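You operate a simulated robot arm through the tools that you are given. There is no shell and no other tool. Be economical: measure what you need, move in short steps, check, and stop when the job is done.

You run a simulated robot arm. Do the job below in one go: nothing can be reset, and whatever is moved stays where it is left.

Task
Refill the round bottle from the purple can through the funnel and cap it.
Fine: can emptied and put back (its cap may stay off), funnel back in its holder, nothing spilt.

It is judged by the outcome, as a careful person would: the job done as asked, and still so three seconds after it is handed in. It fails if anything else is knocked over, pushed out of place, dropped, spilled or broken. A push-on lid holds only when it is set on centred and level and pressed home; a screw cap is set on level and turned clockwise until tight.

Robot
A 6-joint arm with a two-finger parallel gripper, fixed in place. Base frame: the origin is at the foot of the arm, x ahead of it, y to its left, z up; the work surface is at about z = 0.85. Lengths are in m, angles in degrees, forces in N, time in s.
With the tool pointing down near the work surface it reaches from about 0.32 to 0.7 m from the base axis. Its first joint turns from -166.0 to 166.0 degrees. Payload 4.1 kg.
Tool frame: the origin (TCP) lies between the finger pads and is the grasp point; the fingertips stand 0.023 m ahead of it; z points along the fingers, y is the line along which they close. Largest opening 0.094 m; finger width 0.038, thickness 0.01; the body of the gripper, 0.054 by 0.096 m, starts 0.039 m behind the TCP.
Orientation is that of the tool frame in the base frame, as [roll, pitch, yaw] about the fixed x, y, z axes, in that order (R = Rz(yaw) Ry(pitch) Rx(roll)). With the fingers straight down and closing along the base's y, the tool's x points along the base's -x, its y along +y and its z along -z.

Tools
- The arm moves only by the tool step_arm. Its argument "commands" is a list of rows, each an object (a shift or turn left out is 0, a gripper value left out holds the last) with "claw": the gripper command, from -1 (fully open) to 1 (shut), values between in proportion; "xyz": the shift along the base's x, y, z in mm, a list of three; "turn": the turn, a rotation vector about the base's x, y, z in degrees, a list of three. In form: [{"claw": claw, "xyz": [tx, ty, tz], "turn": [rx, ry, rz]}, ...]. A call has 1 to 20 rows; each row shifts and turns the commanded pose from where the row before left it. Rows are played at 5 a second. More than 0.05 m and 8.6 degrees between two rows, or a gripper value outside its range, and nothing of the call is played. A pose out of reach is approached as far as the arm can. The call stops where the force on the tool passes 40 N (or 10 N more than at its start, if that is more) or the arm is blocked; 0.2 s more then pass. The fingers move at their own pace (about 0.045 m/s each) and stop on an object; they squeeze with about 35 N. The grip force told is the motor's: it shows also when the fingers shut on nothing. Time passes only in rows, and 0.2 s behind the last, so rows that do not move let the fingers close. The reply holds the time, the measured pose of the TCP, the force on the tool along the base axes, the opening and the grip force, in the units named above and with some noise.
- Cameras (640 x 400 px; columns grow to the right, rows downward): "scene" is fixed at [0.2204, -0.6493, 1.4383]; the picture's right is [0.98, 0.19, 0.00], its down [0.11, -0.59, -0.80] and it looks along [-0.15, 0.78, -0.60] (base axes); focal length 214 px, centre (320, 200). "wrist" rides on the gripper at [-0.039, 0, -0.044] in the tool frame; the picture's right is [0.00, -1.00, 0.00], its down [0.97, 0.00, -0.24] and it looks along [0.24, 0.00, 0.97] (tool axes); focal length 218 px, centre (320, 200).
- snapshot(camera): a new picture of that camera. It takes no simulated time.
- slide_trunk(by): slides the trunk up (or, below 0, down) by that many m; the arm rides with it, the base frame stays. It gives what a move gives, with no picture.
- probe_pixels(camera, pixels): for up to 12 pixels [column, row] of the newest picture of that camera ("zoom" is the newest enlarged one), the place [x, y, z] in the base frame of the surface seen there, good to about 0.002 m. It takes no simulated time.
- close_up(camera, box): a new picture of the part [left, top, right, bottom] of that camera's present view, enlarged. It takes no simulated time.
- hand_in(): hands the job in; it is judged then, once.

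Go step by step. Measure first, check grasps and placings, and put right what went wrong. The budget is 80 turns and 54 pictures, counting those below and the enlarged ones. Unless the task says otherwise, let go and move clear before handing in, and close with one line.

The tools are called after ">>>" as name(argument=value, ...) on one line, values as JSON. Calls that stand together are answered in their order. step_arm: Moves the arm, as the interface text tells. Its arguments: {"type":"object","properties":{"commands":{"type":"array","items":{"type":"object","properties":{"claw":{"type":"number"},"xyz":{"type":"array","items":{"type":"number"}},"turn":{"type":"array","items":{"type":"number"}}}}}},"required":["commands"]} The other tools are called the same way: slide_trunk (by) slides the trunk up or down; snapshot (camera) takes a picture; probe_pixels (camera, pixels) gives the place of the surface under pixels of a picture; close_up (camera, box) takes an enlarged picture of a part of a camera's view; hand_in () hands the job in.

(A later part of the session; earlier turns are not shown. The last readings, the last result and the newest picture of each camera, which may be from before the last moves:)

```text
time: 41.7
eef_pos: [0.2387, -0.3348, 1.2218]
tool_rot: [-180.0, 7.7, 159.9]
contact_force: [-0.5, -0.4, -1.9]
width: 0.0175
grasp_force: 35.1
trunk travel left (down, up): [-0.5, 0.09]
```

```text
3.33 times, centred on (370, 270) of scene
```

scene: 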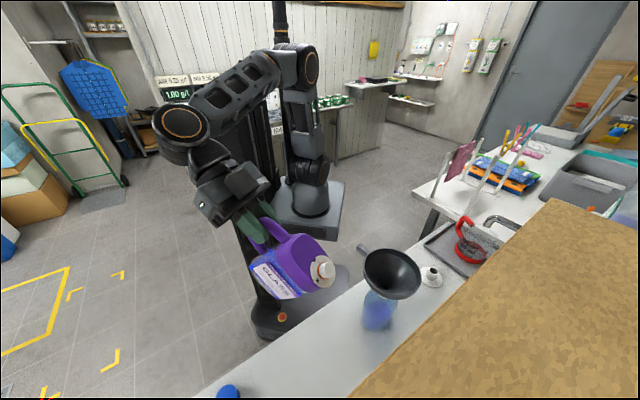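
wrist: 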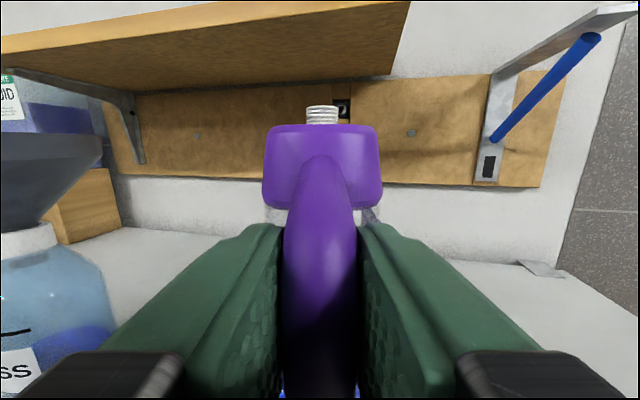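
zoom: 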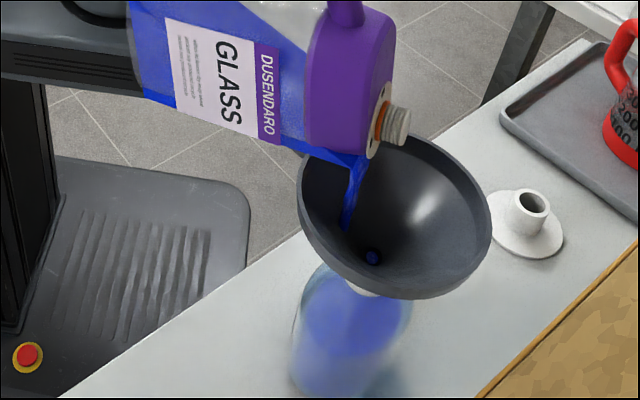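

Still fine. Another 15° in small steps.

>>> step_arm(commands=[{"xyz": [5.9, -2.1, 4], "turn": [1.28, 3.52, 0]}, {}, {"xyz": [5.9, -2.1, 4], "turn": [1.28, 3.52, 0]}, {}, {}, {"xyz": [6.3, -2.3, 3], "turn": [1.28, 3.52, 0]}, {}, {"xyz": [6.3, -2.3, 3], "turn": [1.28, 3.52, 0]}, {}, {}, {}])

>>> close_up(camera="scene", box=[310, 210, 430, 330])

```text
time: 44.1
eef_pos: [0.2612, -0.3438, 1.2362]
tool_rot: [-180.0, -7.3, 159.9]
contact_force: [0.8, 0.1, -2.6]
width: 0.0173
grasp_force: 34.8
trunk travel left (down, up): [-0.5, 0.09]
```

```text
3.33 times, centred on (370, 270) of scene
```

zoom: 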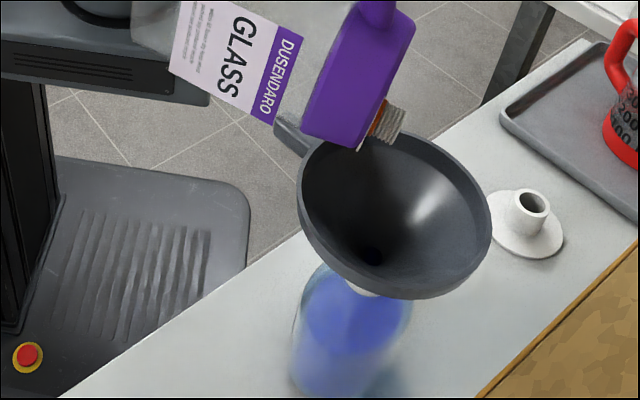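

The can looks empty at 97°. Tilt on to ~117° for the last drops and wait.

>>> step_arm(commands=[{"xyz": [10.2, -3.7, 3], "turn": [1.71, 4.7, 0]}, {"xyz": [10.2, -3.7, 3], "turn": [1.71, 4.7, 0]}, {"xyz": [10.2, -3.7, 2.5], "turn": [1.71, 4.7, 0]}, {"xyz": [10.2, -3.7, 2], "turn": [1.71, 4.7, 0]}, {}, {}, {}, {}, {}, {}, {}])

>>> close_up(camera="scene", box=[300, 180, 460, 340])

```text
time: 46.5
eef_pos: [0.2967, -0.3529, 1.2326]
tool_rot: [-179.9, -27.1, 160.0]
contact_force: [0.7, 0.0, -1.9]
width: 0.0175
grasp_force: 34.9
out of reach, approached as far as the arm can: row 4
trunk travel left (down, up): [-0.5, 0.09]
```

```text
2.50 times, centred on (380, 260) of scene
```

zoom: 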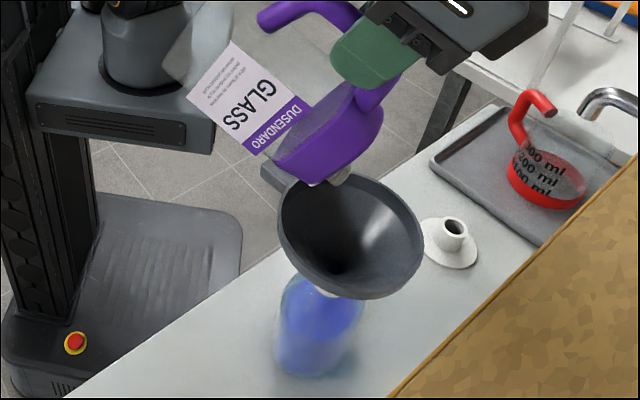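

Can empty, weight down to ~2 N, and the bottle is filled. Tilt back up along the same path.

>>> step_arm(commands=[{"xyz": [-10.2, 3.7, 2], "turn": [-1.71, -4.7, 0]}, {"xyz": [-10.2, 3.7, 2], "turn": [-1.71, -4.7, 0]}, {"xyz": [-10.2, 3.7, 2], "turn": [-1.71, -4.7, 0]}, {"xyz": [-10.2, 3.7, 0], "turn": [-1.71, -4.7, 0]}, {"xyz": [-12.1, 4.4, 0], "turn": [-2.5, -6.86, 0]}, {"xyz": [-12.1, 4.4, 0], "turn": [-2.5, -6.86, 0]}, {"xyz": [-12.1, 4.4, 0], "turn": [-2.5, -6.86, 0]}, {"xyz": [-7.6, 2.7, 2.4], "turn": [-2.29, -6.3, 0]}, {"xyz": [-7.6, 2.7, 2.4], "turn": [-2.29, -6.3, 0]}, {"xyz": [-7.6, 2.7, 2.4], "turn": [-2.29, -6.3, 0]}, {}, {}])

```text
time: 49.1
eef_pos: [0.1957, -0.3186, 1.2456]
tool_rot: [-179.9, 34.8, 160.0]
contact_force: [0.2, 0.9, -0.8]
width: 0.0177
grasp_force: 35.3
trunk travel left (down, up): [-0.5, 0.09]
```

Slide away from the funnel and bring the can upright.

>>> step_arm(commands=[{"xyz": [-18.8, -17.6, 0]}, {"xyz": [-18.8, -17.6, 0]}, {"xyz": [-18.8, -17.6, 0]}, {"xyz": [-18.8, -17.6, 0]}, {"xyz": [-18.8, -17.6, 0]}, {"xyz": [-18.8, -17.6, 0]}, {"turn": [-2.36, -6.49, 0]}, {"turn": [-2.36, -6.49, 0]}, {"turn": [-2.36, -6.49, 0]}, {"turn": [-2.36, -6.49, 0]}, {"turn": [-2.36, -6.49, 0]}, {"turn": [-2.36, -6.49, 0]}, {"turn": [-2.36, -6.49, 0]}, {"turn": [-2.36, -6.49, 0]}, {}])

```text
time: 52.3
eef_pos: [0.0841, -0.4231, 1.246]
tool_rot: [55.5, 89.9, 35.5]
contact_force: [0.2, 0.4, -1.6]
width: 0.0176
grasp_force: 35.3
trunk travel left (down, up): [-0.5, 0.09]
```

>>> step_arm(commands=[{"xyz": [1.3, -7.7, -23], "turn": [0, 0, -2.48]}, {"xyz": [1.3, -7.7, -23], "turn": [0, 0, -2.48]}, {"xyz": [1.3, -7.7, -23], "turn": [0, 0, -2.48]}, {"xyz": [1.3, -7.7, -23], "turn": [0, 0, -2.48]}, {"xyz": [1.3, -7.7, -23], "turn": [0, 0, -2.48]}, {"xyz": [1.3, -7.7, -23]}, {"xyz": [1.3, -7.7, -23]}, {"xyz": [1.3, -7.7, -23]}, {"xyz": [1.3, -7.7, -23]}, {"xyz": [1.3, -7.7, -23]}, {}, {}])

>>> snapshot(camera="wrist")

```text
time: 54.9
eef_pos: [0.0952, -0.5007, 1.0155]
tool_rot: [149.1, 89.8, 116.7]
contact_force: [0.1, 0.0, -1.6]
width: 0.0178
grasp_force: 34.8
trunk travel left (down, up): [-0.5, 0.09]
```

```text
13 pictures are left
```

wrist: 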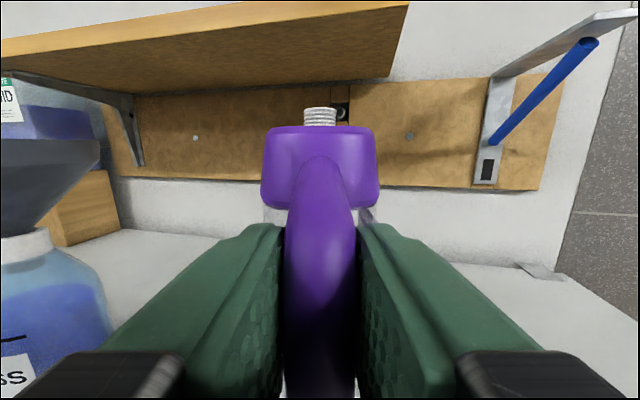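

Unchanged in the grip. Lower it to its old place, softly at the end.

>>> step_arm(commands=[{"xyz": [1, 0.3, -20]}, {"xyz": [1, 0.3, -20]}, {"xyz": [0, 0, -12]}, {"xyz": [0, 0, -6]}, {"xyz": [0, 0, -2]}, {}])

>>> step_arm(commands=[{"xyz": [0, 0, -1.5]}, {"xyz": [0, 0, -1.5]}, {}])

```text
time: 56.3
eef_pos: [0.0996, -0.5001, 0.9574]
tool_rot: [132.2, 89.8, 99.8]
contact_force: [0.6, -0.6, -1.6]
width: 0.0177
grasp_force: 35.1
trunk travel left (down, up): [-0.5, 0.09]
```

```text
time: 57.1
eef_pos: [0.0989, -0.4998, 0.9538]
tool_rot: [-65.2, 89.9, -97.5]
contact_force: [0.9, -0.2, 0.6]
width: 0.0175
grasp_force: 34.5
trunk travel left (down, up): [-0.5, 0.09]
```

The weight has gone off the tool; 1 mm more, then open and withdraw along the tool axis.

>>> step_arm(commands=[{"xyz": [0, 0, -0.8]}, {}, {"claw": 0.3}, {"claw": 0.0}, {"claw": -0.2}, {"claw": -0.2}, {}, {"xyz": [-21, 14, 0]}, {"xyz": [-25, 16.5, 0]}, {"xyz": [-25, 16.5, 0]}, {"xyz": [-25, 16.5, 20]}, {}])

>>> snapshot(camera="wrist")

```text
time: 59.7
eef_pos: [0.0032, -0.4375, 0.9713]
tool_rot: [116.4, 89.9, 84.1]
contact_force: [0.0, 0.9, -0.1]
width: 0.0562
grasp_force: 0.0
trunk travel left (down, up): [-0.5, 0.09]
```

```text
12 pictures are left
```

wrist: 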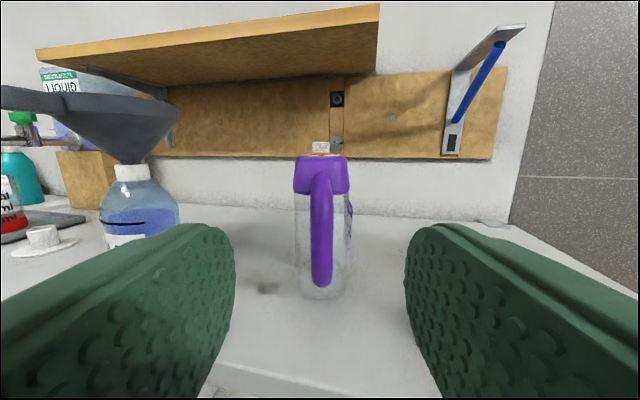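

The can stands upright and empty in its place; the bottle's liquid is at its mark. Now return over the funnel's handle, tool pointing down.

>>> step_arm(commands=[{"xyz": [0, 0, 32], "turn": [4.03, 6.32, 0]}, {"xyz": [0, 0, 32], "turn": [4.03, 6.32, 0]}, {"xyz": [0, 0, 32], "turn": [4.03, 6.32, 0]}, {"xyz": [0, 0, 32], "turn": [4.03, 6.32, 0]}, {"xyz": [32, 6, 20], "turn": [4.03, 6.32, 0]}, {"xyz": [32, 6, 20], "turn": [4.03, 6.32, 0]}, {"xyz": [32, 6, 20], "turn": [4.03, 6.32, 0]}, {"xyz": [32, 6, 0], "turn": [4.03, 6.32, 0]}, {"xyz": [26, 29.3, 0], "turn": [4.03, 6.32, 0]}, {"xyz": [26, 29.3, 0], "turn": [4.03, 6.32, 0]}, {"xyz": [26, 29.3, 0], "turn": [4.03, 6.32, 0]}, {"xyz": [26, 29.3, 0], "turn": [4.03, 6.32, 0]}, {"turn": [0, 0, -7.6]}, {}])

>>> snapshot(camera="wrist")

```text
time: 62.7
eef_pos: [0.2342, -0.2959, 1.1618]
tool_rot: [179.9, 0.0, 139.8]
contact_force: [-0.2, 0.2, -0.7]
width: 0.0563
grasp_force: 0.1
trunk travel left (down, up): [-0.5, 0.09]
```

```text
11 pictures are left
```

wrist: 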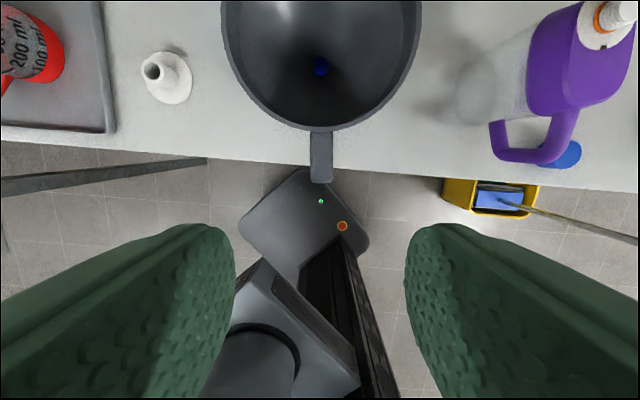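

The funnel has drained and its handle is aligned (col 320). Move to the former grip pose and close.

>>> step_arm(commands=[{"xyz": [8.5, -8.1, -30]}, {"xyz": [8.5, -8.1, -34]}, {"xyz": [0, 0, -30]}, {"xyz": [0, 0, -10]}, {}, {"claw": 1}, {"claw": 1}, {"claw": 1}, {"claw": 1}, {"claw": 1}])

```text
time: 64.9
eef_pos: [0.2524, -0.3103, 1.0557]
tool_rot: [179.9, 0.0, 139.8]
contact_force: [0.0, -0.5, -0.2]
width: 0.0153
grasp_force: 35.1
trunk travel left (down, up): [-0.5, 0.09]
```

Held again. Lift straight out, pause for drips, and carry it over above its holder.

>>> step_arm(commands=[{"xyz": [0, 0, 10]}, {"xyz": [0, 0, 20]}, {}, {}, {"xyz": [0, 0, 25]}, {"xyz": [0, 0, 20]}, {"xyz": [28.5, 25.5, 0]}, {"xyz": [28.5, 25.5, 0]}, {"xyz": [28.5, 25.5, 0]}, {"xyz": [28.5, 25.5, 0]}, {"xyz": [28.5, 25.5, 0]}, {"xyz": [28.5, 25.5, 0]}, {"xyz": [0, 0, -40]}, {"xyz": [0, 0, -40]}, {"xyz": [0, 0, -30]}, {}, {}])

>>> close_up(camera="scene", box=[410, 245, 460, 295])

```text
time: 68.5
eef_pos: [0.4236, -0.1589, 1.0233]
tool_rot: [179.9, 0.0, 139.7]
contact_force: [0.2, -0.2, -0.4]
width: 0.0152
grasp_force: 34.4
trunk travel left (down, up): [-0.5, 0.09]
```

```text
8.00 times, centred on (435, 270) of scene
```

zoom: 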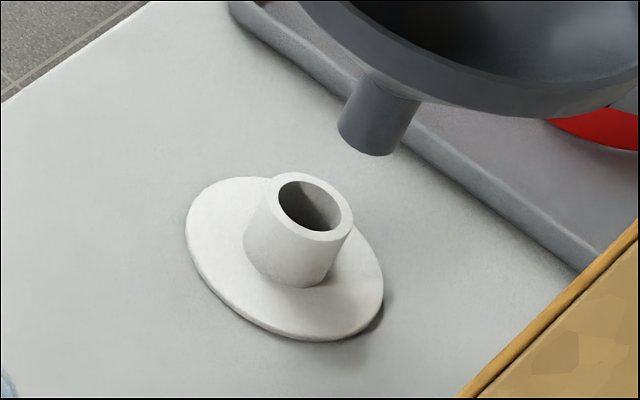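

>>> probe_pixels(camera="zoom", pixels=[[303, 177], [318, 235], [276, 198], [347, 214], [336, 190], [287, 223], [341, 130], [349, 143], [361, 150], [376, 152], [388, 149], [394, 140]])

```text
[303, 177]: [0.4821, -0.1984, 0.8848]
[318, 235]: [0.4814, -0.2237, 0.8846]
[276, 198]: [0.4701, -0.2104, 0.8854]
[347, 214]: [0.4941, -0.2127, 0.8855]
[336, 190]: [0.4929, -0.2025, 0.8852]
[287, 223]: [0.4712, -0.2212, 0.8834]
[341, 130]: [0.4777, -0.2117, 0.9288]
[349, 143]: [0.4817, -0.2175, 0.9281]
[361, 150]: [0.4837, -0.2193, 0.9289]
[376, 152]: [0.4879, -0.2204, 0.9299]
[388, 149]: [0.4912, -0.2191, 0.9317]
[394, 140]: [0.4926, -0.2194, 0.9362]
```

Holder centre is (0.482,−0.2114), spout end at (0.487,−0.2104): shift (−5.1,−1.0) mm, lower to just above, and check.

>>> step_arm(commands=[{"xyz": [-5.1, -1.0, 0]}, {"xyz": [0, 0, -15]}, {"xyz": [0, 0, -14]}, {}, {}])

>>> close_up(camera="scene", box=[410, 245, 460, 295])

```text
time: 69.7
eef_pos: [0.4176, -0.1599, 0.9933]
tool_rot: [180.0, 0.0, 139.8]
contact_force: [0.2, 0.1, -1.2]
width: 0.0152
grasp_force: 35.3
trunk travel left (down, up): [-0.5, 0.09]
```

```text
8.00 times, centred on (435, 270) of scene
```

zoom: 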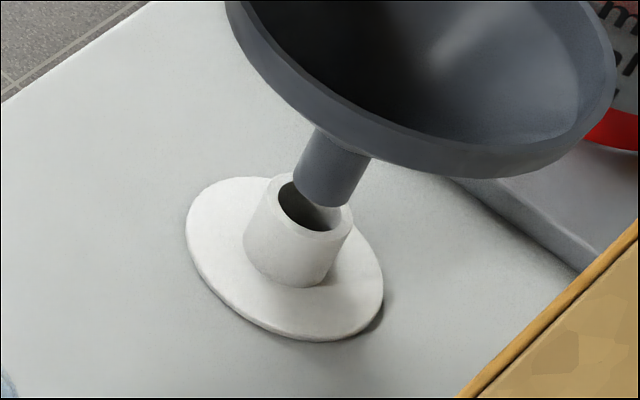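

>>> probe_pixels(camera="zoom", pixels=[[298, 182], [304, 193], [316, 202], [330, 205], [342, 201], [349, 193]])

```text
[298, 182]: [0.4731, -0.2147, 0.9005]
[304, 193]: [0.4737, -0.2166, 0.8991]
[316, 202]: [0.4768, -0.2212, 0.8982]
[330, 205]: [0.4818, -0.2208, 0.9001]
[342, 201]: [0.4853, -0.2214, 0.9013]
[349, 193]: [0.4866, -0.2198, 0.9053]
```

Centred within a millimetre. Lower in with small steps until seated.

>>> step_arm(commands=[{"xyz": [0.4, 0.3, -10]}, {"xyz": [0, 0, -8]}, {"xyz": [0, 0, -8]}, {"xyz": [0, 0, -8]}, {"xyz": [0, 0, -5]}, {}])

>>> step_arm(commands=[{"xyz": [0, 0, -2]}, {"xyz": [0, 0, -1.5]}, {}])

```text
time: 71.1
eef_pos: [0.4173, -0.159, 0.9523]
tool_rot: [179.9, 0.0, 139.8]
contact_force: [0.4, 0.0, -0.8]
width: 0.0151
grasp_force: 35.3
trunk travel left (down, up): [-0.5, 0.09]
```

```text
time: 71.9
eef_pos: [0.4189, -0.1595, 0.9492]
tool_rot: [179.9, -0.1, 140.0]
contact_force: [0.6, 0.3, 1.9]
width: 0.0153
grasp_force: 35.5
trunk travel left (down, up): [-0.5, 0.09]
```

Seated. Nudge, release, and travel high to above the blue cap.

>>> step_arm(commands=[{"xyz": [0, 0, -0.7]}, {"claw": 0.2}, {"claw": 0.1}, {"claw": 0.1}, {"xyz": [0, 0, 30]}, {"xyz": [0, 0, 45]}, {"xyz": [0, 0, 45]}, {"xyz": [-6, 5, 45]}, {}])

>>> close_up(camera="scene", box=[340, 220, 500, 340])

```text
time: 73.9
eef_pos: [0.4097, -0.1544, 1.1167]
tool_rot: [179.9, 0.0, 139.9]
contact_force: [-1.0, -0.1, -0.7]
width: 0.0424
grasp_force: 0.2
trunk travel left (down, up): [-0.5, 0.09]
```

```text
3.33 times, centred on (420, 280) of scene
```

zoom: 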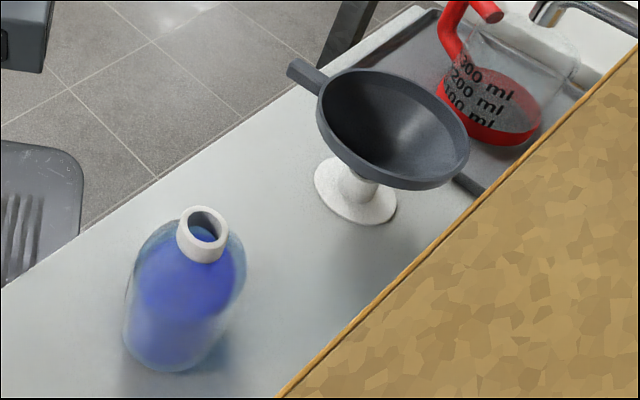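

The funnel is back in its holder, the bottle open and full, nothing spilt. Go to the blue cap.

>>> step_arm(commands=[{"claw": -0.4, "xyz": [-31.9, -30.4, 20]}, {"xyz": [-31.9, -35.4, 10]}, {"xyz": [-31.9, -35.4, 0]}, {"xyz": [-31.9, -35.4, 0]}, {"xyz": [-31.9, -35.4, 0]}, {"xyz": [-31.9, -35.4, 0]}, {"xyz": [-31.9, -35.4, 0]}, {"xyz": [-31.9, -35.4, 0]}, {"xyz": [-31.9, -35.4, 0]}, {"xyz": [-31.9, -35.4, 0]}, {"xyz": [-31.9, -35.4, 0]}, {"xyz": [-31.9, -35.4, 0]}, {"xyz": [0, -5, -40]}, {"xyz": [0, 0, -40]}, {"xyz": [0, 0, -40]}, {}])

>>> snapshot(camera="wrist")

```text
time: 77.3
eef_pos: [0.0299, -0.5786, 1.025]
tool_rot: [179.9, 0.1, 139.8]
contact_force: [0.8, 0.0, -0.8]
width: 0.066
grasp_force: 0.1
trunk travel left (down, up): [-0.5, 0.09]
```

```text
7 pictures are left
```

wrist: 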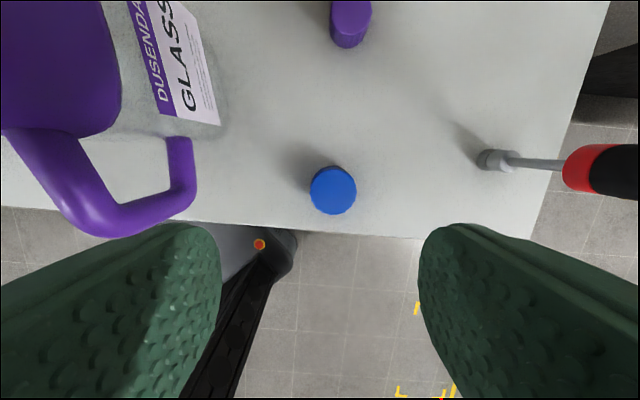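

>>> probe_pixels(camera="wrist", pixels=[[333, 190], [314, 190], [353, 190], [333, 170], [333, 210], [320, 177], [346, 203]])

>>> close_up(camera="wrist", box=[295, 155, 375, 230])

```text
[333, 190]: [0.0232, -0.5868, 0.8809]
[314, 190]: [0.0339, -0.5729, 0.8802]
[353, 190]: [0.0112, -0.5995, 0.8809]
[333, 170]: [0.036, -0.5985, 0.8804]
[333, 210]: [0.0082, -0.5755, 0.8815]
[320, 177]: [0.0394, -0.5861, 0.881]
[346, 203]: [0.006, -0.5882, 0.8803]
```

```text
5.33 times, centred on (335, 192) of wrist
```

zoom: 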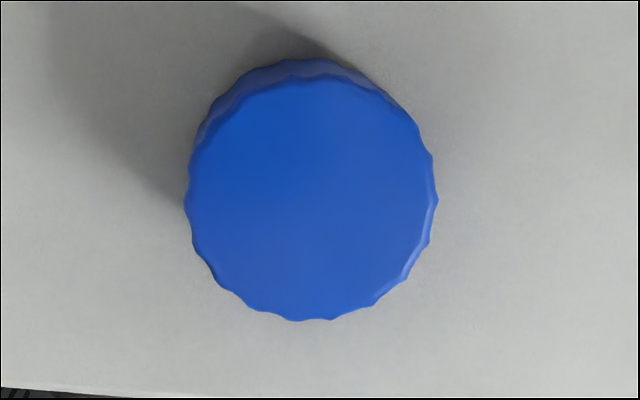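

The cap is ø≈38 mm, centred at (0.0225,−0.5868), top z 0.881. Align, descend and grip it.

>>> step_arm(commands=[{"xyz": [-7.4, -8.2, -35]}, {"xyz": [0, 0, -40]}, {"xyz": [0, 0, -40]}, {"xyz": [0, 0, -20]}, {"xyz": [0, 0, -9]}, {}, {"claw": 1}, {"claw": 1}, {"claw": 1}, {"claw": 1}, {"claw": 1}])

```text
time: 79.7
eef_pos: [0.023, -0.5891, 0.8804]
tool_rot: [179.9, 0.1, 139.7]
contact_force: [0.1, 0.2, 0.3]
width: 0.0394
grasp_force: 35.0
trunk travel left (down, up): [-0.5, 0.09]
```

Cap held (39 mm). Lift high, carry over to above the bottle.

>>> step_arm(commands=[{"xyz": [0, 0, 20]}, {"xyz": [0, 0, 45]}, {"xyz": [0, 0, 45]}, {"xyz": [0, 0, 45]}, {"xyz": [0, 0, 45]}, {"xyz": [0, 0, 50]}, {"xyz": [32.6, 25, 0]}, {"xyz": [32.6, 25, 0]}, {"xyz": [32.6, 25, 0]}, {"xyz": [32.6, 25, 0]}, {"xyz": [32.6, 25, 0]}, {"xyz": [32.6, 25, 0]}, {"xyz": [32.6, 25, 0]}, {"xyz": [32.6, 25, 0]}, {"xyz": [32.6, 25, 0]}, {"xyz": [0, 0, -40]}, {"xyz": [0, 0, -40]}, {}, {}])

>>> close_up(camera="scene", box=[364, 260, 404, 300])

```text
time: 83.7
eef_pos: [0.3167, -0.3621, 1.0486]
tool_rot: [179.9, 0.0, 139.9]
contact_force: [-0.1, 0.5, 0.2]
width: 0.0398
grasp_force: 34.8
trunk travel left (down, up): [-0.5, 0.09]
```

```text
10.00 times, centred on (384, 280) of scene
```

zoom: 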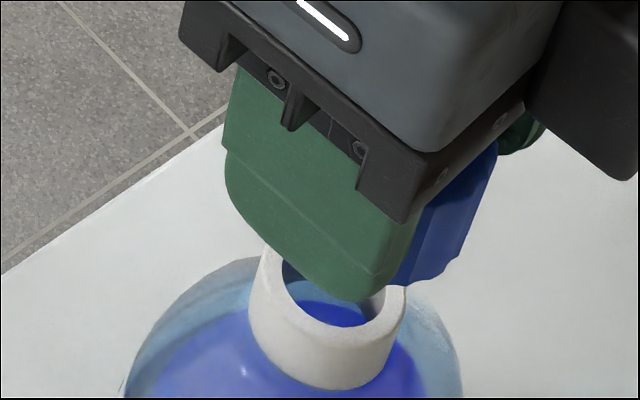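

>>> probe_pixels(camera="zoom", pixels=[[270, 268], [277, 298], [295, 322], [330, 339], [365, 336], [390, 318], [399, 295], [410, 282], [430, 274], [450, 262], [465, 245], [440, 225]])

```text
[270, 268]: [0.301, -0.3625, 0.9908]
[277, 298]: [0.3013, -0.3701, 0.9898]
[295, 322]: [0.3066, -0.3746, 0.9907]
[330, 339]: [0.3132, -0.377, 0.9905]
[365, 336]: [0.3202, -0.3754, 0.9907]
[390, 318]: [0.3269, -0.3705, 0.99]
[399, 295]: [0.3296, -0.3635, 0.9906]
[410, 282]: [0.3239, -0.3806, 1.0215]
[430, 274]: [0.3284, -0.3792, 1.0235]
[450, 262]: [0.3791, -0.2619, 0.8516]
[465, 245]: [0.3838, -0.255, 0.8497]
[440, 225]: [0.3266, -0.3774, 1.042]
```

Mouth centre is (0.3152,−0.3628); cap edge points fit a centre at about the TCP. Shift (−1.1,−1.0) mm and lower gently.

>>> step_arm(commands=[{"xyz": [-1.1, -1.0, 0]}, {"xyz": [0, 0, -12]}, {"xyz": [0, 0, -8]}, {}, {"xyz": [0, 0, -3]}, {"xyz": [0, 0, -3]}, {}])

>>> step_arm(commands=[{"xyz": [0, 0, -2]}, {"xyz": [0, 0, -2]}, {}])

```text
time: 85.3
eef_pos: [0.3147, -0.3646, 1.0254]
tool_rot: [179.9, -0.1, 139.9]
contact_force: [0.2, 0.9, 0.1]
width: 0.0397
grasp_force: 35.3
trunk travel left (down, up): [-0.5, 0.09]
```

```text
time: 86.1
eef_pos: [0.3147, -0.3623, 1.0205]
tool_rot: [179.9, -0.1, 139.8]
contact_force: [0.0, -0.1, -0.2]
width: 0.04
grasp_force: 35.0
trunk travel left (down, up): [-0.5, 0.09]
```

No force yet; continue down in small steps.

>>> step_arm(commands=[{"xyz": [0, 0, -2]}, {"xyz": [0, 0, -2]}, {}])

>>> step_arm(commands=[{"xyz": [0, 0, -2]}, {"xyz": [0, 0, -2]}, {}])

```text
time: 86.9
eef_pos: [0.3142, -0.3641, 1.0163]
tool_rot: [179.9, 0.0, 139.8]
contact_force: [0.6, -0.8, -0.6]
width: 0.0398
grasp_force: 34.8
trunk travel left (down, up): [-0.5, 0.09]
```

```text
time: 87.7
eef_pos: [0.3137, -0.3638, 1.0139]
tool_rot: [180.0, -0.1, 139.9]
contact_force: [0.2, 1.1, -1.0]
width: 0.0399
grasp_force: 34.7
trunk travel left (down, up): [-0.5, 0.09]
```

The cap's skirt is now around the neck without force. Continue.

>>> step_arm(commands=[{"xyz": [0, 0, -2]}, {"xyz": [0, 0, -2]}, {}])

>>> step_arm(commands=[{"xyz": [0, 0, -2]}, {"xyz": [0, 0, -2]}, {}])

```text
time: 88.5
eef_pos: [0.3133, -0.3631, 1.0081]
tool_rot: [179.8, 0.0, 139.9]
contact_force: [-0.7, 0.0, 0.1]
width: 0.0401
grasp_force: 34.8
trunk travel left (down, up): [-0.5, 0.09]
```

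```text
time: 89.3
eef_pos: [0.3141, -0.3619, 1.0044]
tool_rot: [180.0, 0.0, 140.0]
contact_force: [1.2, -1.1, 3.6]
width: 0.0396
grasp_force: 34.9
trunk travel left (down, up): [-0.5, 0.09]
```

Contact begins (3.6 N) with about 12 mm of skirt left — thread start or push fit. Press slightly to tell.

>>> step_arm(commands=[{"xyz": [0, 0, -1.5]}, {}])

>>> close_up(camera="scene", box=[364, 260, 404, 300])

```text
time: 89.9
eef_pos: [0.3147, -0.3629, 1.0039]
tool_rot: [179.9, 0.2, 139.9]
contact_force: [5.0, -1.7, 18.2]
width: 0.0399
grasp_force: 34.9
trunk travel left (down, up): [-0.5, 0.09]
```

```text
10.00 times, centred on (384, 280) of scene
```

zoom: 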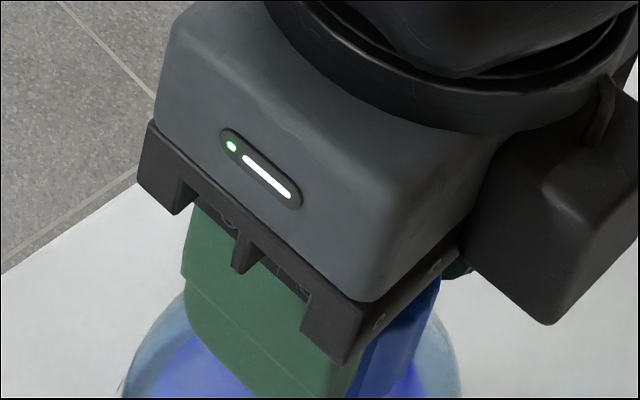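

The stop is stiff (18 N), which looks like a thread start rather than a push fit. Turn clockwise with light pressure and read height and force.

>>> step_arm(commands=[{"xyz": [0, 0, 0.5], "turn": [0, 0, -8]}, {"turn": [0, 0, -8]}, {"turn": [0, 0, -8]}, {"turn": [0, 0, -8]}, {"turn": [0, 0, -8]}, {"turn": [0, 0, -8]}, {"turn": [0, 0, -8]}, {"turn": [0, 0, -8]}, {"turn": [0, 0, -8]}, {"turn": [0, 0, -8]}, {}])

```text
time: 92.3
eef_pos: [0.314, -0.3631, 1.0033]
tool_rot: [179.9, 0.1, 59.8]
contact_force: [-0.7, 1.6, 9.8]
width: 0.0396
grasp_force: 34.9
trunk travel left (down, up): [-0.5, 0.09]
```

Force eased while turning. Continue clockwise with slight feed.

>>> step_arm(commands=[{"xyz": [0, 0, -0.1], "turn": [0, 0, -8]}, {"xyz": [0, 0, -0.1], "turn": [0, 0, -8]}, {"xyz": [0, 0, -0.1], "turn": [0, 0, -8]}, {"xyz": [0, 0, -0.1], "turn": [0, 0, -8]}, {"xyz": [0, 0, -0.1], "turn": [0, 0, -8]}, {"xyz": [0, 0, -0.1], "turn": [0, 0, -8]}, {"xyz": [0, 0, -0.1], "turn": [0, 0, -8]}, {"xyz": [0, 0, -0.1], "turn": [0, 0, -8]}, {"xyz": [0, 0, -0.1], "turn": [0, 0, -8]}, {"xyz": [0, 0, -0.1], "turn": [0, 0, -8]}, {}])

```text
time: 94.7
eef_pos: [0.3148, -0.3627, 1.0035]
tool_rot: [179.8, -0.1, -20.2]
contact_force: [-0.6, 1.4, 22.1]
width: 0.0396
grasp_force: 34.5
trunk travel left (down, up): [-0.5, 0.09]
```

Height stays at 1.0035, so the cap appears to rest on the rim. Keep turning clockwise to feel whether it tightens.

>>> step_arm(commands=[{"xyz": [0, 0, 0.4], "turn": [0, 0, -8]}, {"turn": [0, 0, -8]}, {"turn": [0, 0, -8]}, {"turn": [0, 0, -8]}, {"turn": [0, 0, -8]}, {"turn": [0, 0, -8]}, {"turn": [0, 0, -8]}, {"turn": [0, 0, -8]}, {"turn": [0, 0, -8]}, {"turn": [0, 0, -8]}, {"turn": [0, 0, -8]}, {"turn": [0, 0, -8]}, {}])

```text
time: 96.1
eef_pos: [0.2315, -0.4045, 0.9966]
tool_rot: [-177.7, -0.7, -62.1]
contact_force: [-3.2, -0.9, 3.2]
width: 0.0392
grasp_force: 35.0
out of reach, approached as far as the arm can: row 4, 5, 6
trunk travel left (down, up): [-0.5, 0.09]
stopped in row 6: the force on the tool passed its limit (the readings are from after the stop); the commanded pose is now the measured one
```

The arm hit a joint limit and swung sideways with the cap; I must see what happened.

>>> close_up(camera="scene", box=[220, 220, 480, 400])

```text
2.22 times, centred on (350, 310) of scene
```

zoom: 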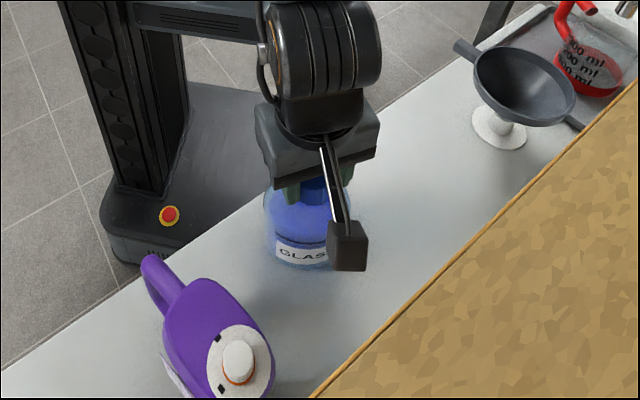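

The bottle was dragged ≈9 cm but stands upright with the cap on and nothing spilt; the tool leans 2.4°. Level it gently first.

>>> step_arm(commands=[{"turn": [-0.23, 1.17, 0]}, {"turn": [-0.23, 1.17, 0]}, {}, {}])

```text
time: 97.1
eef_pos: [0.228, -0.4053, 0.9972]
tool_rot: [-178.6, -0.6, -61.6]
contact_force: [-0.2, 1.4, 0.4]
width: 0.0387
grasp_force: 34.8
out of reach, approached as far as the arm can: row 1
trunk travel left (down, up): [-0.5, 0.09]
```

The joint limit prevents more levelling in this wrist turn. Release the cap carefully, rise, and unwind the wrist.

>>> step_arm(commands=[{"claw": 0.1}, {"claw": -0.1}, {"claw": -0.2}, {"claw": -0.3}, {}, {"xyz": [0, 0, 25]}, {"xyz": [0, 0, 40]}, {"xyz": [0, 0, 40], "turn": [0, 0, 8]}, {"xyz": [0, 0, 20], "turn": [0, 0, 8]}, {"turn": [0, 0, 8]}, {"turn": [0, 0, 8]}, {"turn": [0, 0, 8]}, {"turn": [0, 0, 8]}, {"turn": [0, 0, 8]}, {"turn": [0, 0, 8]}, {}])

```text
time: 100.5
eef_pos: [0.2182, -0.4075, 1.1238]
tool_rot: [179.9, -0.1, 2.0]
contact_force: [0.4, -0.1, 0.2]
width: 0.061
grasp_force: 0.0
out of reach, approached as far as the arm can: row 6
trunk travel left (down, up): [-0.5, 0.09]
```

>>> step_arm(commands=[{"turn": [0, 0, 8]}, {"turn": [0, 0, 8]}, {"turn": [0, 0, 8]}, {"turn": [0, 0, 8]}, {"turn": [0, 0, 8]}, {"turn": [0, 0, 8]}, {"turn": [0, 0, 8]}, {"turn": [0, 0, 8]}, {"turn": [0, 0, 8]}, {"turn": [0, 0, 8]}, {"turn": [0, 0, 8]}, {"turn": [0, 0, 8]}, {"turn": [0, 0, 8]}, {"turn": [0, 0, 8]}, {"turn": [0, 0, 8]}, {"turn": [0, 0, 8]}, {"xyz": [0, 0, 20], "turn": [0, 0, 8]}, {}])

>>> snapshot(camera="wrist")

```text
time: 104.3
eef_pos: [0.2178, -0.4086, 1.1418]
tool_rot: [179.8, -0.2, 138.1]
contact_force: [-0.1, -0.4, -0.5]
width: 0.0612
grasp_force: 0.1
trunk travel left (down, up): [-0.5, 0.09]
```

```text
2 pictures are left
```

wrist: 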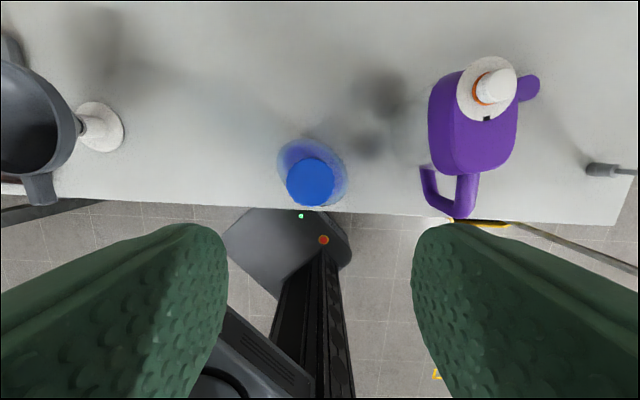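

The capped bottle stands near the counter's front edge. Probing the cap's level, height and the can's position.

>>> probe_pixels(camera="wrist", pixels=[[310, 182], [291, 182], [329, 182], [310, 163], [310, 201], [297, 169], [323, 195], [297, 195], [323, 169], [490, 95], [463, 215], [312, 145]])

```text
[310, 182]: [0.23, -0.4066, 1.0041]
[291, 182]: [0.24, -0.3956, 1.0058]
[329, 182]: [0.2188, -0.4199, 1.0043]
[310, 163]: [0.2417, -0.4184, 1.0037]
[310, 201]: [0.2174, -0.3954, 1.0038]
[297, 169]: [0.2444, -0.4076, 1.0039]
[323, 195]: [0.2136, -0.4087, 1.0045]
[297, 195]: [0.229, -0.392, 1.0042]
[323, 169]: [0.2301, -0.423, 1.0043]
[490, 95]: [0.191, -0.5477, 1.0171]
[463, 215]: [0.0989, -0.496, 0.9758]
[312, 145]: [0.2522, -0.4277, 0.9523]
```

The cap is level (all z≈1.004), centred at (0.2295,−0.4074), and the can stands in place. I'll regrip it, twist clockwise under light pressure, then use a tiny lift to test that the cap holds.

>>> step_arm(commands=[{"xyz": [11.7, 1.2, -40]}, {"xyz": [0, 0, -45]}, {"xyz": [0, 0, -35]}, {"xyz": [0, 0, -17]}, {}, {"claw": 1}, {"claw": 1}, {"claw": 1}, {"claw": 1}])

>>> step_arm(commands=[{"xyz": [0, 0, -1]}, {"turn": [0, 0, -8]}, {"turn": [0, 0, -8]}, {"turn": [0, 0, -8]}, {"turn": [0, 0, -8]}, {"turn": [0, 0, -8]}, {"turn": [0, 0, -8]}, {"turn": [0, 0, -8]}, {"turn": [0, 0, -8]}, {"turn": [0, 0, -8]}, {"turn": [0, 0, -8]}, {}])

```text
time: 106.3
eef_pos: [0.2288, -0.4083, 1.0035]
tool_rot: [180.0, -0.1, 138.0]
contact_force: [-0.2, 0.2, 1.0]
width: 0.0393
grasp_force: 34.9
trunk travel left (down, up): [-0.5, 0.09]
```

```text
time: 108.9
eef_pos: [0.2304, -0.4074, 1.0051]
tool_rot: [179.9, 0.1, 57.8]
contact_force: [-0.6, -0.6, 0.0]
width: 0.0393
grasp_force: 34.9
trunk travel left (down, up): [-0.5, 0.09]
```

>>> step_arm(commands=[{"xyz": [0, 0, 1.5]}, {"xyz": [0, 0, 1.5]}, {"xyz": [0, 0, 1]}, {}, {}])

```text
time: 110.1
eef_pos: [0.2297, -0.4075, 1.0081]
tool_rot: [179.7, 0.1, 58.0]
contact_force: [0.7, 0.1, 1.1]
width: 0.039
grasp_force: 35.4
trunk travel left (down, up): [-0.5, 0.09]
```

The cap lifts with no load, so it is not yet fastened. Press it down firmly (to ≈35 N) and see whether it goes home.

>>> step_arm(commands=[{"xyz": [0, 0, -2]}, {"xyz": [0, 0, -1]}, {"xyz": [0, 0, -0.7]}, {"xyz": [0, 0, -0.7]}, {"xyz": [0, 0, -0.5]}, {}])

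```text
time: 111.5
eef_pos: [0.2308, -0.4079, 1.0027]
tool_rot: [179.9, -0.1, 58.0]
contact_force: [-1.7, 0.2, -1.3]
width: 0.0389
grasp_force: 35.1
trunk travel left (down, up): [-0.5, 0.09]
```

No contact yet at 1.0027, lower than before. Go further down in small steps.

>>> step_arm(commands=[{"xyz": [0, 0, -0.7]}, {"xyz": [0, 0, -0.7]}, {"xyz": [0, 0, -0.6]}, {}])

```text
time: 112.5
eef_pos: [0.2294, -0.4075, 1.0028]
tool_rot: [179.8, 0.2, 58.0]
contact_force: [1.6, 0.7, 14.2]
width: 0.039
grasp_force: 34.6
trunk travel left (down, up): [-0.5, 0.09]
```

14 N of contact now. Increase to ≈28 N and turn clockwise under this pressure, keeping off the joint limit (stop at yaw ≈ −10).

>>> step_arm(commands=[{"xyz": [0, 0, -0.6]}, {"xyz": [0, 0, -0.6]}, {"turn": [0, 0, -8]}, {"turn": [0, 0, -8]}, {"turn": [0, 0, -8]}, {"turn": [0, 0, -8]}, {"turn": [0, 0, -8]}, {"turn": [0, 0, -8]}, {"turn": [0, 0, -8]}, {}])

```text
time: 114.7
eef_pos: [0.2287, -0.4066, 0.9992]
tool_rot: [179.9, 0.0, 1.9]
contact_force: [-0.6, 0.3, 8.8]
width: 0.0377
grasp_force: 35.1
trunk travel left (down, up): [-0.5, 0.09]
5 turns are left
```

Height fell to 0.9992 while turning and force dropped: the cap is being drawn down. With 5 turns left I'll chain: release, unwind, regrip slightly higher, and turn clockwise again under pressure.

>>> step_arm(commands=[{"claw": 0.1}, {"claw": -0.1}, {"claw": -0.3}, {}, {"xyz": [0, 0, 20]}, {"xyz": [0, 0, 20]}, {"turn": [0, 0, 8.5]}, {"turn": [0, 0, 8.5]}, {"turn": [0, 0, 8.5]}, {"turn": [0, 0, 8.5]}, {"turn": [0, 0, 8.5]}, {"turn": [0, 0, 8.5]}, {"turn": [0, 0, 8.5]}, {"turn": [0, 0, 8.5]}, {"turn": [0, 0, 8.5]}, {"turn": [0, 0, 8.5]}, {"turn": [0, 0, 8.5]}, {"turn": [0, 0, 8.5]}, {"turn": [0, 0, 8.5]}, {"turn": [0, 0, 8.5]}])

>>> step_arm(commands=[{"turn": [0, 0, 8.5]}, {"turn": [0, 0, 8.5]}, {"xyz": [0, 0, -20]}, {"xyz": [0, 0, -15]}, {"claw": 1}, {"claw": 1}, {"claw": 1}, {"claw": 1}, {"claw": 1}, {"xyz": [0, 0, -1]}, {"xyz": [0, 0, -0.1], "turn": [0, 0, -8]}, {"xyz": [0, 0, -0.1], "turn": [0, 0, -8]}, {"xyz": [0, 0, -0.1], "turn": [0, 0, -8]}, {"xyz": [0, 0, -0.1], "turn": [0, 0, -8]}, {"xyz": [0, 0, -0.1], "turn": [0, 0, -8]}, {"xyz": [0, 0, -0.1], "turn": [0, 0, -8]}, {"xyz": [0, 0, -0.1], "turn": [0, 0, -8]}, {"xyz": [0, 0, -0.1], "turn": [0, 0, -8]}, {"xyz": [0, 0, -0.1], "turn": [0, 0, -8]}, {"xyz": [0, 0, -0.1], "turn": [0, 0, -8]}])

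>>> step_arm(commands=[{"turn": [0, 0, -8]}, {"turn": [0, 0, -8]}, {"turn": [0, 0, -8]}, {"turn": [0, 0, -8]}, {"turn": [0, 0, -8]}, {"turn": [0, 0, -8]}, {}])

>>> step_arm(commands=[{"xyz": [0, 0, 2]}, {"xyz": [0, 0, 1]}, {"xyz": [0, 0, 1]}, {}])

```text
time: 118.9
eef_pos: [0.2307, -0.4066, 1.0395]
tool_rot: [179.9, 0.0, 121.2]
contact_force: [0.3, 0.5, 0.4]
width: 0.061
grasp_force: 0.2
trunk travel left (down, up): [-0.5, 0.09]
```

```text
time: 123.1
eef_pos: [0.2287, -0.4079, 1.004]
tool_rot: [180.0, 0.0, 57.9]
contact_force: [0.0, -0.6, 12.4]
width: 0.0372
grasp_force: 35.1
trunk travel left (down, up): [-0.5, 0.09]
```

```text
time: 124.7
eef_pos: [0.2308, -0.4066, 1.0039]
tool_rot: [179.7, -0.1, 9.8]
contact_force: [-0.6, 0.3, 15.8]
width: 0.0373
grasp_force: 35.2
trunk travel left (down, up): [-0.5, 0.09]
```

```text
time: 125.7
eef_pos: [0.2298, -0.4063, 1.0067]
tool_rot: [179.9, -0.1, 9.9]
contact_force: [-0.6, 0.0, -0.4]
width: 0.0371
grasp_force: 35.1
trunk travel left (down, up): [-0.5, 0.09]
4 turns are left
```

Turning alone doesn't hold it: the cap lifts without load. It must be a push-on lid, so I'll press its top centre with closed fingers up to the 40 N stop, then look.

>>> step_arm(commands=[{"xyz": [0, 0, -2]}, {"xyz": [0, 0, -1.5]}, {"claw": 0.1}, {"claw": -0.1}, {"claw": -0.3}, {}, {"xyz": [0, 0, 20]}, {"xyz": [0, 0, 26]}, {"claw": 1}, {"claw": 1}, {"claw": 1}, {"claw": 1}, {"claw": 1}, {"claw": 1}])

>>> step_arm(commands=[{"xyz": [0, 0, -15]}, {"xyz": [0, 0, -4]}, {"xyz": [0, 0, -1]}, {"xyz": [0, 0, -1]}, {"xyz": [0, 0, -1]}, {"xyz": [0, 0, -0.7]}, {"xyz": [0, 0, -0.7]}, {"xyz": [0, 0, -0.7]}, {"xyz": [0, 0, -0.7]}, {"xyz": [0, 0, -0.7]}, {"xyz": [0, 0, -0.7]}, {"xyz": [0, 0, -0.7]}, {"xyz": [0, 0, -0.7]}, {"xyz": [0, 0, -0.7]}, {"xyz": [0, 0, -0.7]}])

>>> step_arm(commands=[{"xyz": [0, 0, 20]}, {"xyz": [0, 0, 40]}, {"xyz": [0, 0, 40]}, {"xyz": [0, 0, 40]}, {}])

>>> close_up(camera="scene", box=[317, 280, 377, 340])

```text
time: 128.7
eef_pos: [0.2299, -0.4065, 1.0495]
tool_rot: [179.9, -0.1, 9.9]
contact_force: [0.0, -0.7, -0.1]
width: 0.0005
grasp_force: 35.1
trunk travel left (down, up): [-0.5, 0.09]
```

```text
time: 131.4
eef_pos: [0.2305, -0.4077, 1.025]
tool_rot: [179.3, -0.1, 10.0]
contact_force: [-0.9, 2.8, 15.8]
width: 0.0
grasp_force: 35.2
trunk travel left (down, up): [-0.5, 0.09]
stopped in row 13: the force on the tool passed its limit (the readings are from after the stop); the commanded pose is now the measured one
```

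```text
time: 132.7
eef_pos: [0.2287, -0.4066, 1.1652]
tool_rot: [179.7, -0.1, 9.9]
contact_force: [0.8, 1.0, 0.3]
width: 0.0
grasp_force: 34.9
trunk travel left (down, up): [-0.5, 0.09]
```

```text
6.67 times, centred on (347, 310) of scene
3 turns are left
```

zoom: 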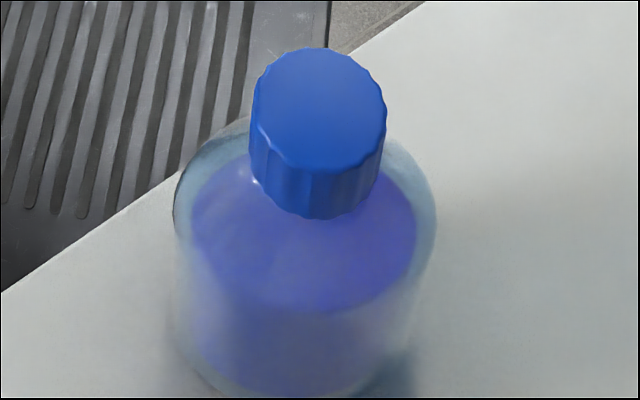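

The cap sits level and fully over the neck (zoom 318,110; no white neck visible). One more clockwise turn under firm pressure, followed by a small lift test to tell whether it now holds.

>>> probe_pixels(camera="zoom", pixels=[[318, 110], [270, 90], [368, 125], [325, 60], [310, 160], [315, 212]])

>>> step_arm(commands=[{"claw": -0.3, "turn": [0, 0, 8.5]}, {"turn": [0, 0, 8.5]}, {"turn": [0, 0, 8.5]}, {"turn": [0, 0, 8.5]}, {"turn": [0, 0, 8.5]}, {"turn": [0, 0, 8.5]}, {"turn": [0, 0, 8.5]}, {"turn": [0, 0, 8.5]}, {"turn": [0, 0, 8.5]}, {"turn": [0, 0, 8.5]}, {"turn": [0, 0, 8.5]}, {"turn": [0, 0, 8.5]}, {"turn": [0, 0, 8.5]}, {"turn": [0, 0, 8.5]}, {"turn": [0, 0, 8.5]}, {"turn": [0, 0, 8.5]}, {"xyz": [0, 0, -49]}, {"xyz": [0, 0, -49]}, {"xyz": [0, 0, -45]}])

>>> step_arm(commands=[{"xyz": [0, 0, -19]}, {}, {"claw": 1}, {"claw": 1}, {"claw": 1}, {"claw": 1}, {"claw": 1}, {"xyz": [0, 0, -1.8]}, {"turn": [0, 0, -8.5]}, {"turn": [0, 0, -8.5]}, {"turn": [0, 0, -8.5]}, {"turn": [0, 0, -8.5]}, {"turn": [0, 0, -8.5]}, {"turn": [0, 0, -8.5]}, {"turn": [0, 0, -8.5]}, {"turn": [0, 0, -8.5]}, {"turn": [0, 0, -8.5]}])

>>> step_arm(commands=[{"xyz": [0, 0, -0.5], "turn": [0, 0, -8.5]}, {"turn": [0, 0, -8.5]}, {"turn": [0, 0, -8.5]}, {"turn": [0, 0, -8.5]}, {"turn": [0, 0, -8.5]}, {"turn": [0, 0, -8.5]}, {"turn": [0, 0, -8.5]}, {}])

>>> step_arm(commands=[{"xyz": [0, 0, 2.3]}, {"xyz": [0, 0, 2]}, {"xyz": [0, 0, 1]}, {}])

```text
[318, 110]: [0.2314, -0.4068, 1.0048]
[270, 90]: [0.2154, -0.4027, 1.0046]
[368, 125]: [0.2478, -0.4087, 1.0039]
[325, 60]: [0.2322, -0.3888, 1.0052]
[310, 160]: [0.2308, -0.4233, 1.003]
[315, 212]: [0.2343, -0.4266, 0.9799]
```

```text
time: 136.7
eef_pos: [0.2294, -0.4094, 1.024]
tool_rot: [179.6, -0.1, 146.0]
contact_force: [-0.7, -0.3, 0.5]
width: 0.0613
grasp_force: 0.1
trunk travel left (down, up): [-0.5, 0.09]
```

```text
time: 140.2
eef_pos: [0.2302, -0.4071, 1.002]
tool_rot: [179.6, 0.0, 69.5]
contact_force: [-0.6, 0.0, 27.9]
width: 0.0377
grasp_force: 34.7
trunk travel left (down, up): [-0.5, 0.09]
```

```text
time: 142.1
eef_pos: [0.2302, -0.4069, 1.0018]
tool_rot: [179.4, -0.3, 10.0]
contact_force: [-1.2, -0.2, 30.8]
width: 0.0373
grasp_force: 34.9
trunk travel left (down, up): [-0.5, 0.09]
```

```text
time: 143.1
eef_pos: [0.2309, -0.4072, 1.0042]
tool_rot: [179.6, -0.1, 10.0]
contact_force: [-0.7, -0.2, 0.7]
width: 0.0375
grasp_force: 35.2
trunk travel left (down, up): [-0.5, 0.09]
2 turns are left
```

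Cap top still reads 1.004 and the lift test is ambiguous. I'll lift higher with a picture to settle it, set it back and press in stages well beyond 40 N, then test again.

>>> step_arm(commands=[{"xyz": [0, 0, 3]}, {"xyz": [0, 0, 4]}, {}, {}])

>>> close_up(camera="scene", box=[307, 270, 387, 350])

>>> step_arm(commands=[{"xyz": [0, 0, -4]}, {"xyz": [0, 0, -3]}, {"xyz": [0, 0, -2.5]}, {"xyz": [0, 0, -1]}, {"xyz": [0, 0, -1]}, {"xyz": [0, 0, -0.6]}, {}])

>>> step_arm(commands=[{"xyz": [0, 0, -0.6]}, {}])

>>> step_arm(commands=[{"xyz": [0, 0, -0.6]}, {}])

>>> step_arm(commands=[{"xyz": [0, 0, -0.6]}, {}])

>>> step_arm(commands=[{"xyz": [0, 0, -0.6]}, {}])

>>> step_arm(commands=[{"xyz": [0, 0, 3]}, {"xyz": [0, 0, 3]}, {"xyz": [0, 0, 3]}, {}])

```text
time: 144.1
eef_pos: [0.2311, -0.409, 1.0127]
tool_rot: [179.5, 0.0, 9.9]
contact_force: [0.0, -1.0, 0.3]
width: 0.0375
grasp_force: 35.2
trunk travel left (down, up): [-0.5, 0.09]
```

```text
5.00 times, centred on (347, 310) of scene
```

zoom: 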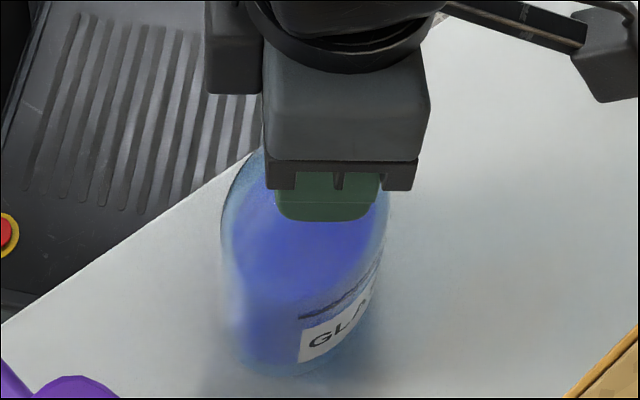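

```text
time: 145.7
eef_pos: [0.2304, -0.4083, 1.0017]
tool_rot: [179.4, -0.2, 10.0]
contact_force: [0.1, 0.5, 13.2]
width: 0.0372
grasp_force: 34.4
trunk travel left (down, up): [-0.5, 0.09]
```

```text
time: 146.2
eef_pos: [0.2308, -0.4085, 1.0007]
tool_rot: [179.3, -0.2, 10.0]
contact_force: [0.8, -1.0, 21.7]
width: 0.0373
grasp_force: 34.9
trunk travel left (down, up): [-0.5, 0.09]
```

```text
time: 146.8
eef_pos: [0.2302, -0.409, 1.0011]
tool_rot: [179.3, -0.2, 10.0]
contact_force: [-0.7, -2.2, 32.0]
width: 0.0377
grasp_force: 35.1
trunk travel left (down, up): [-0.5, 0.09]
```

```text
time: 147.4
eef_pos: [0.2306, -0.4074, 1.0005]
tool_rot: [179.4, -0.2, 10.0]
contact_force: [1.3, -2.4, 33.4]
width: 0.0374
grasp_force: 35.1
trunk travel left (down, up): [-0.5, 0.09]
```

```text
time: 148.1
eef_pos: [0.23, -0.408, 0.999]
tool_rot: [179.3, -0.3, 10.0]
contact_force: [2.0, -0.7, 33.9]
width: 0.0373
grasp_force: 35.1
trunk travel left (down, up): [-0.5, 0.09]
```

```text
time: 149.1
eef_pos: [0.2301, -0.4069, 1.0074]
tool_rot: [179.6, -0.2, 10.0]
contact_force: [0.2, -0.9, -0.7]
width: 0.0371
grasp_force: 34.5
trunk travel left (down, up): [-0.5, 0.09]
1 turns are left
```

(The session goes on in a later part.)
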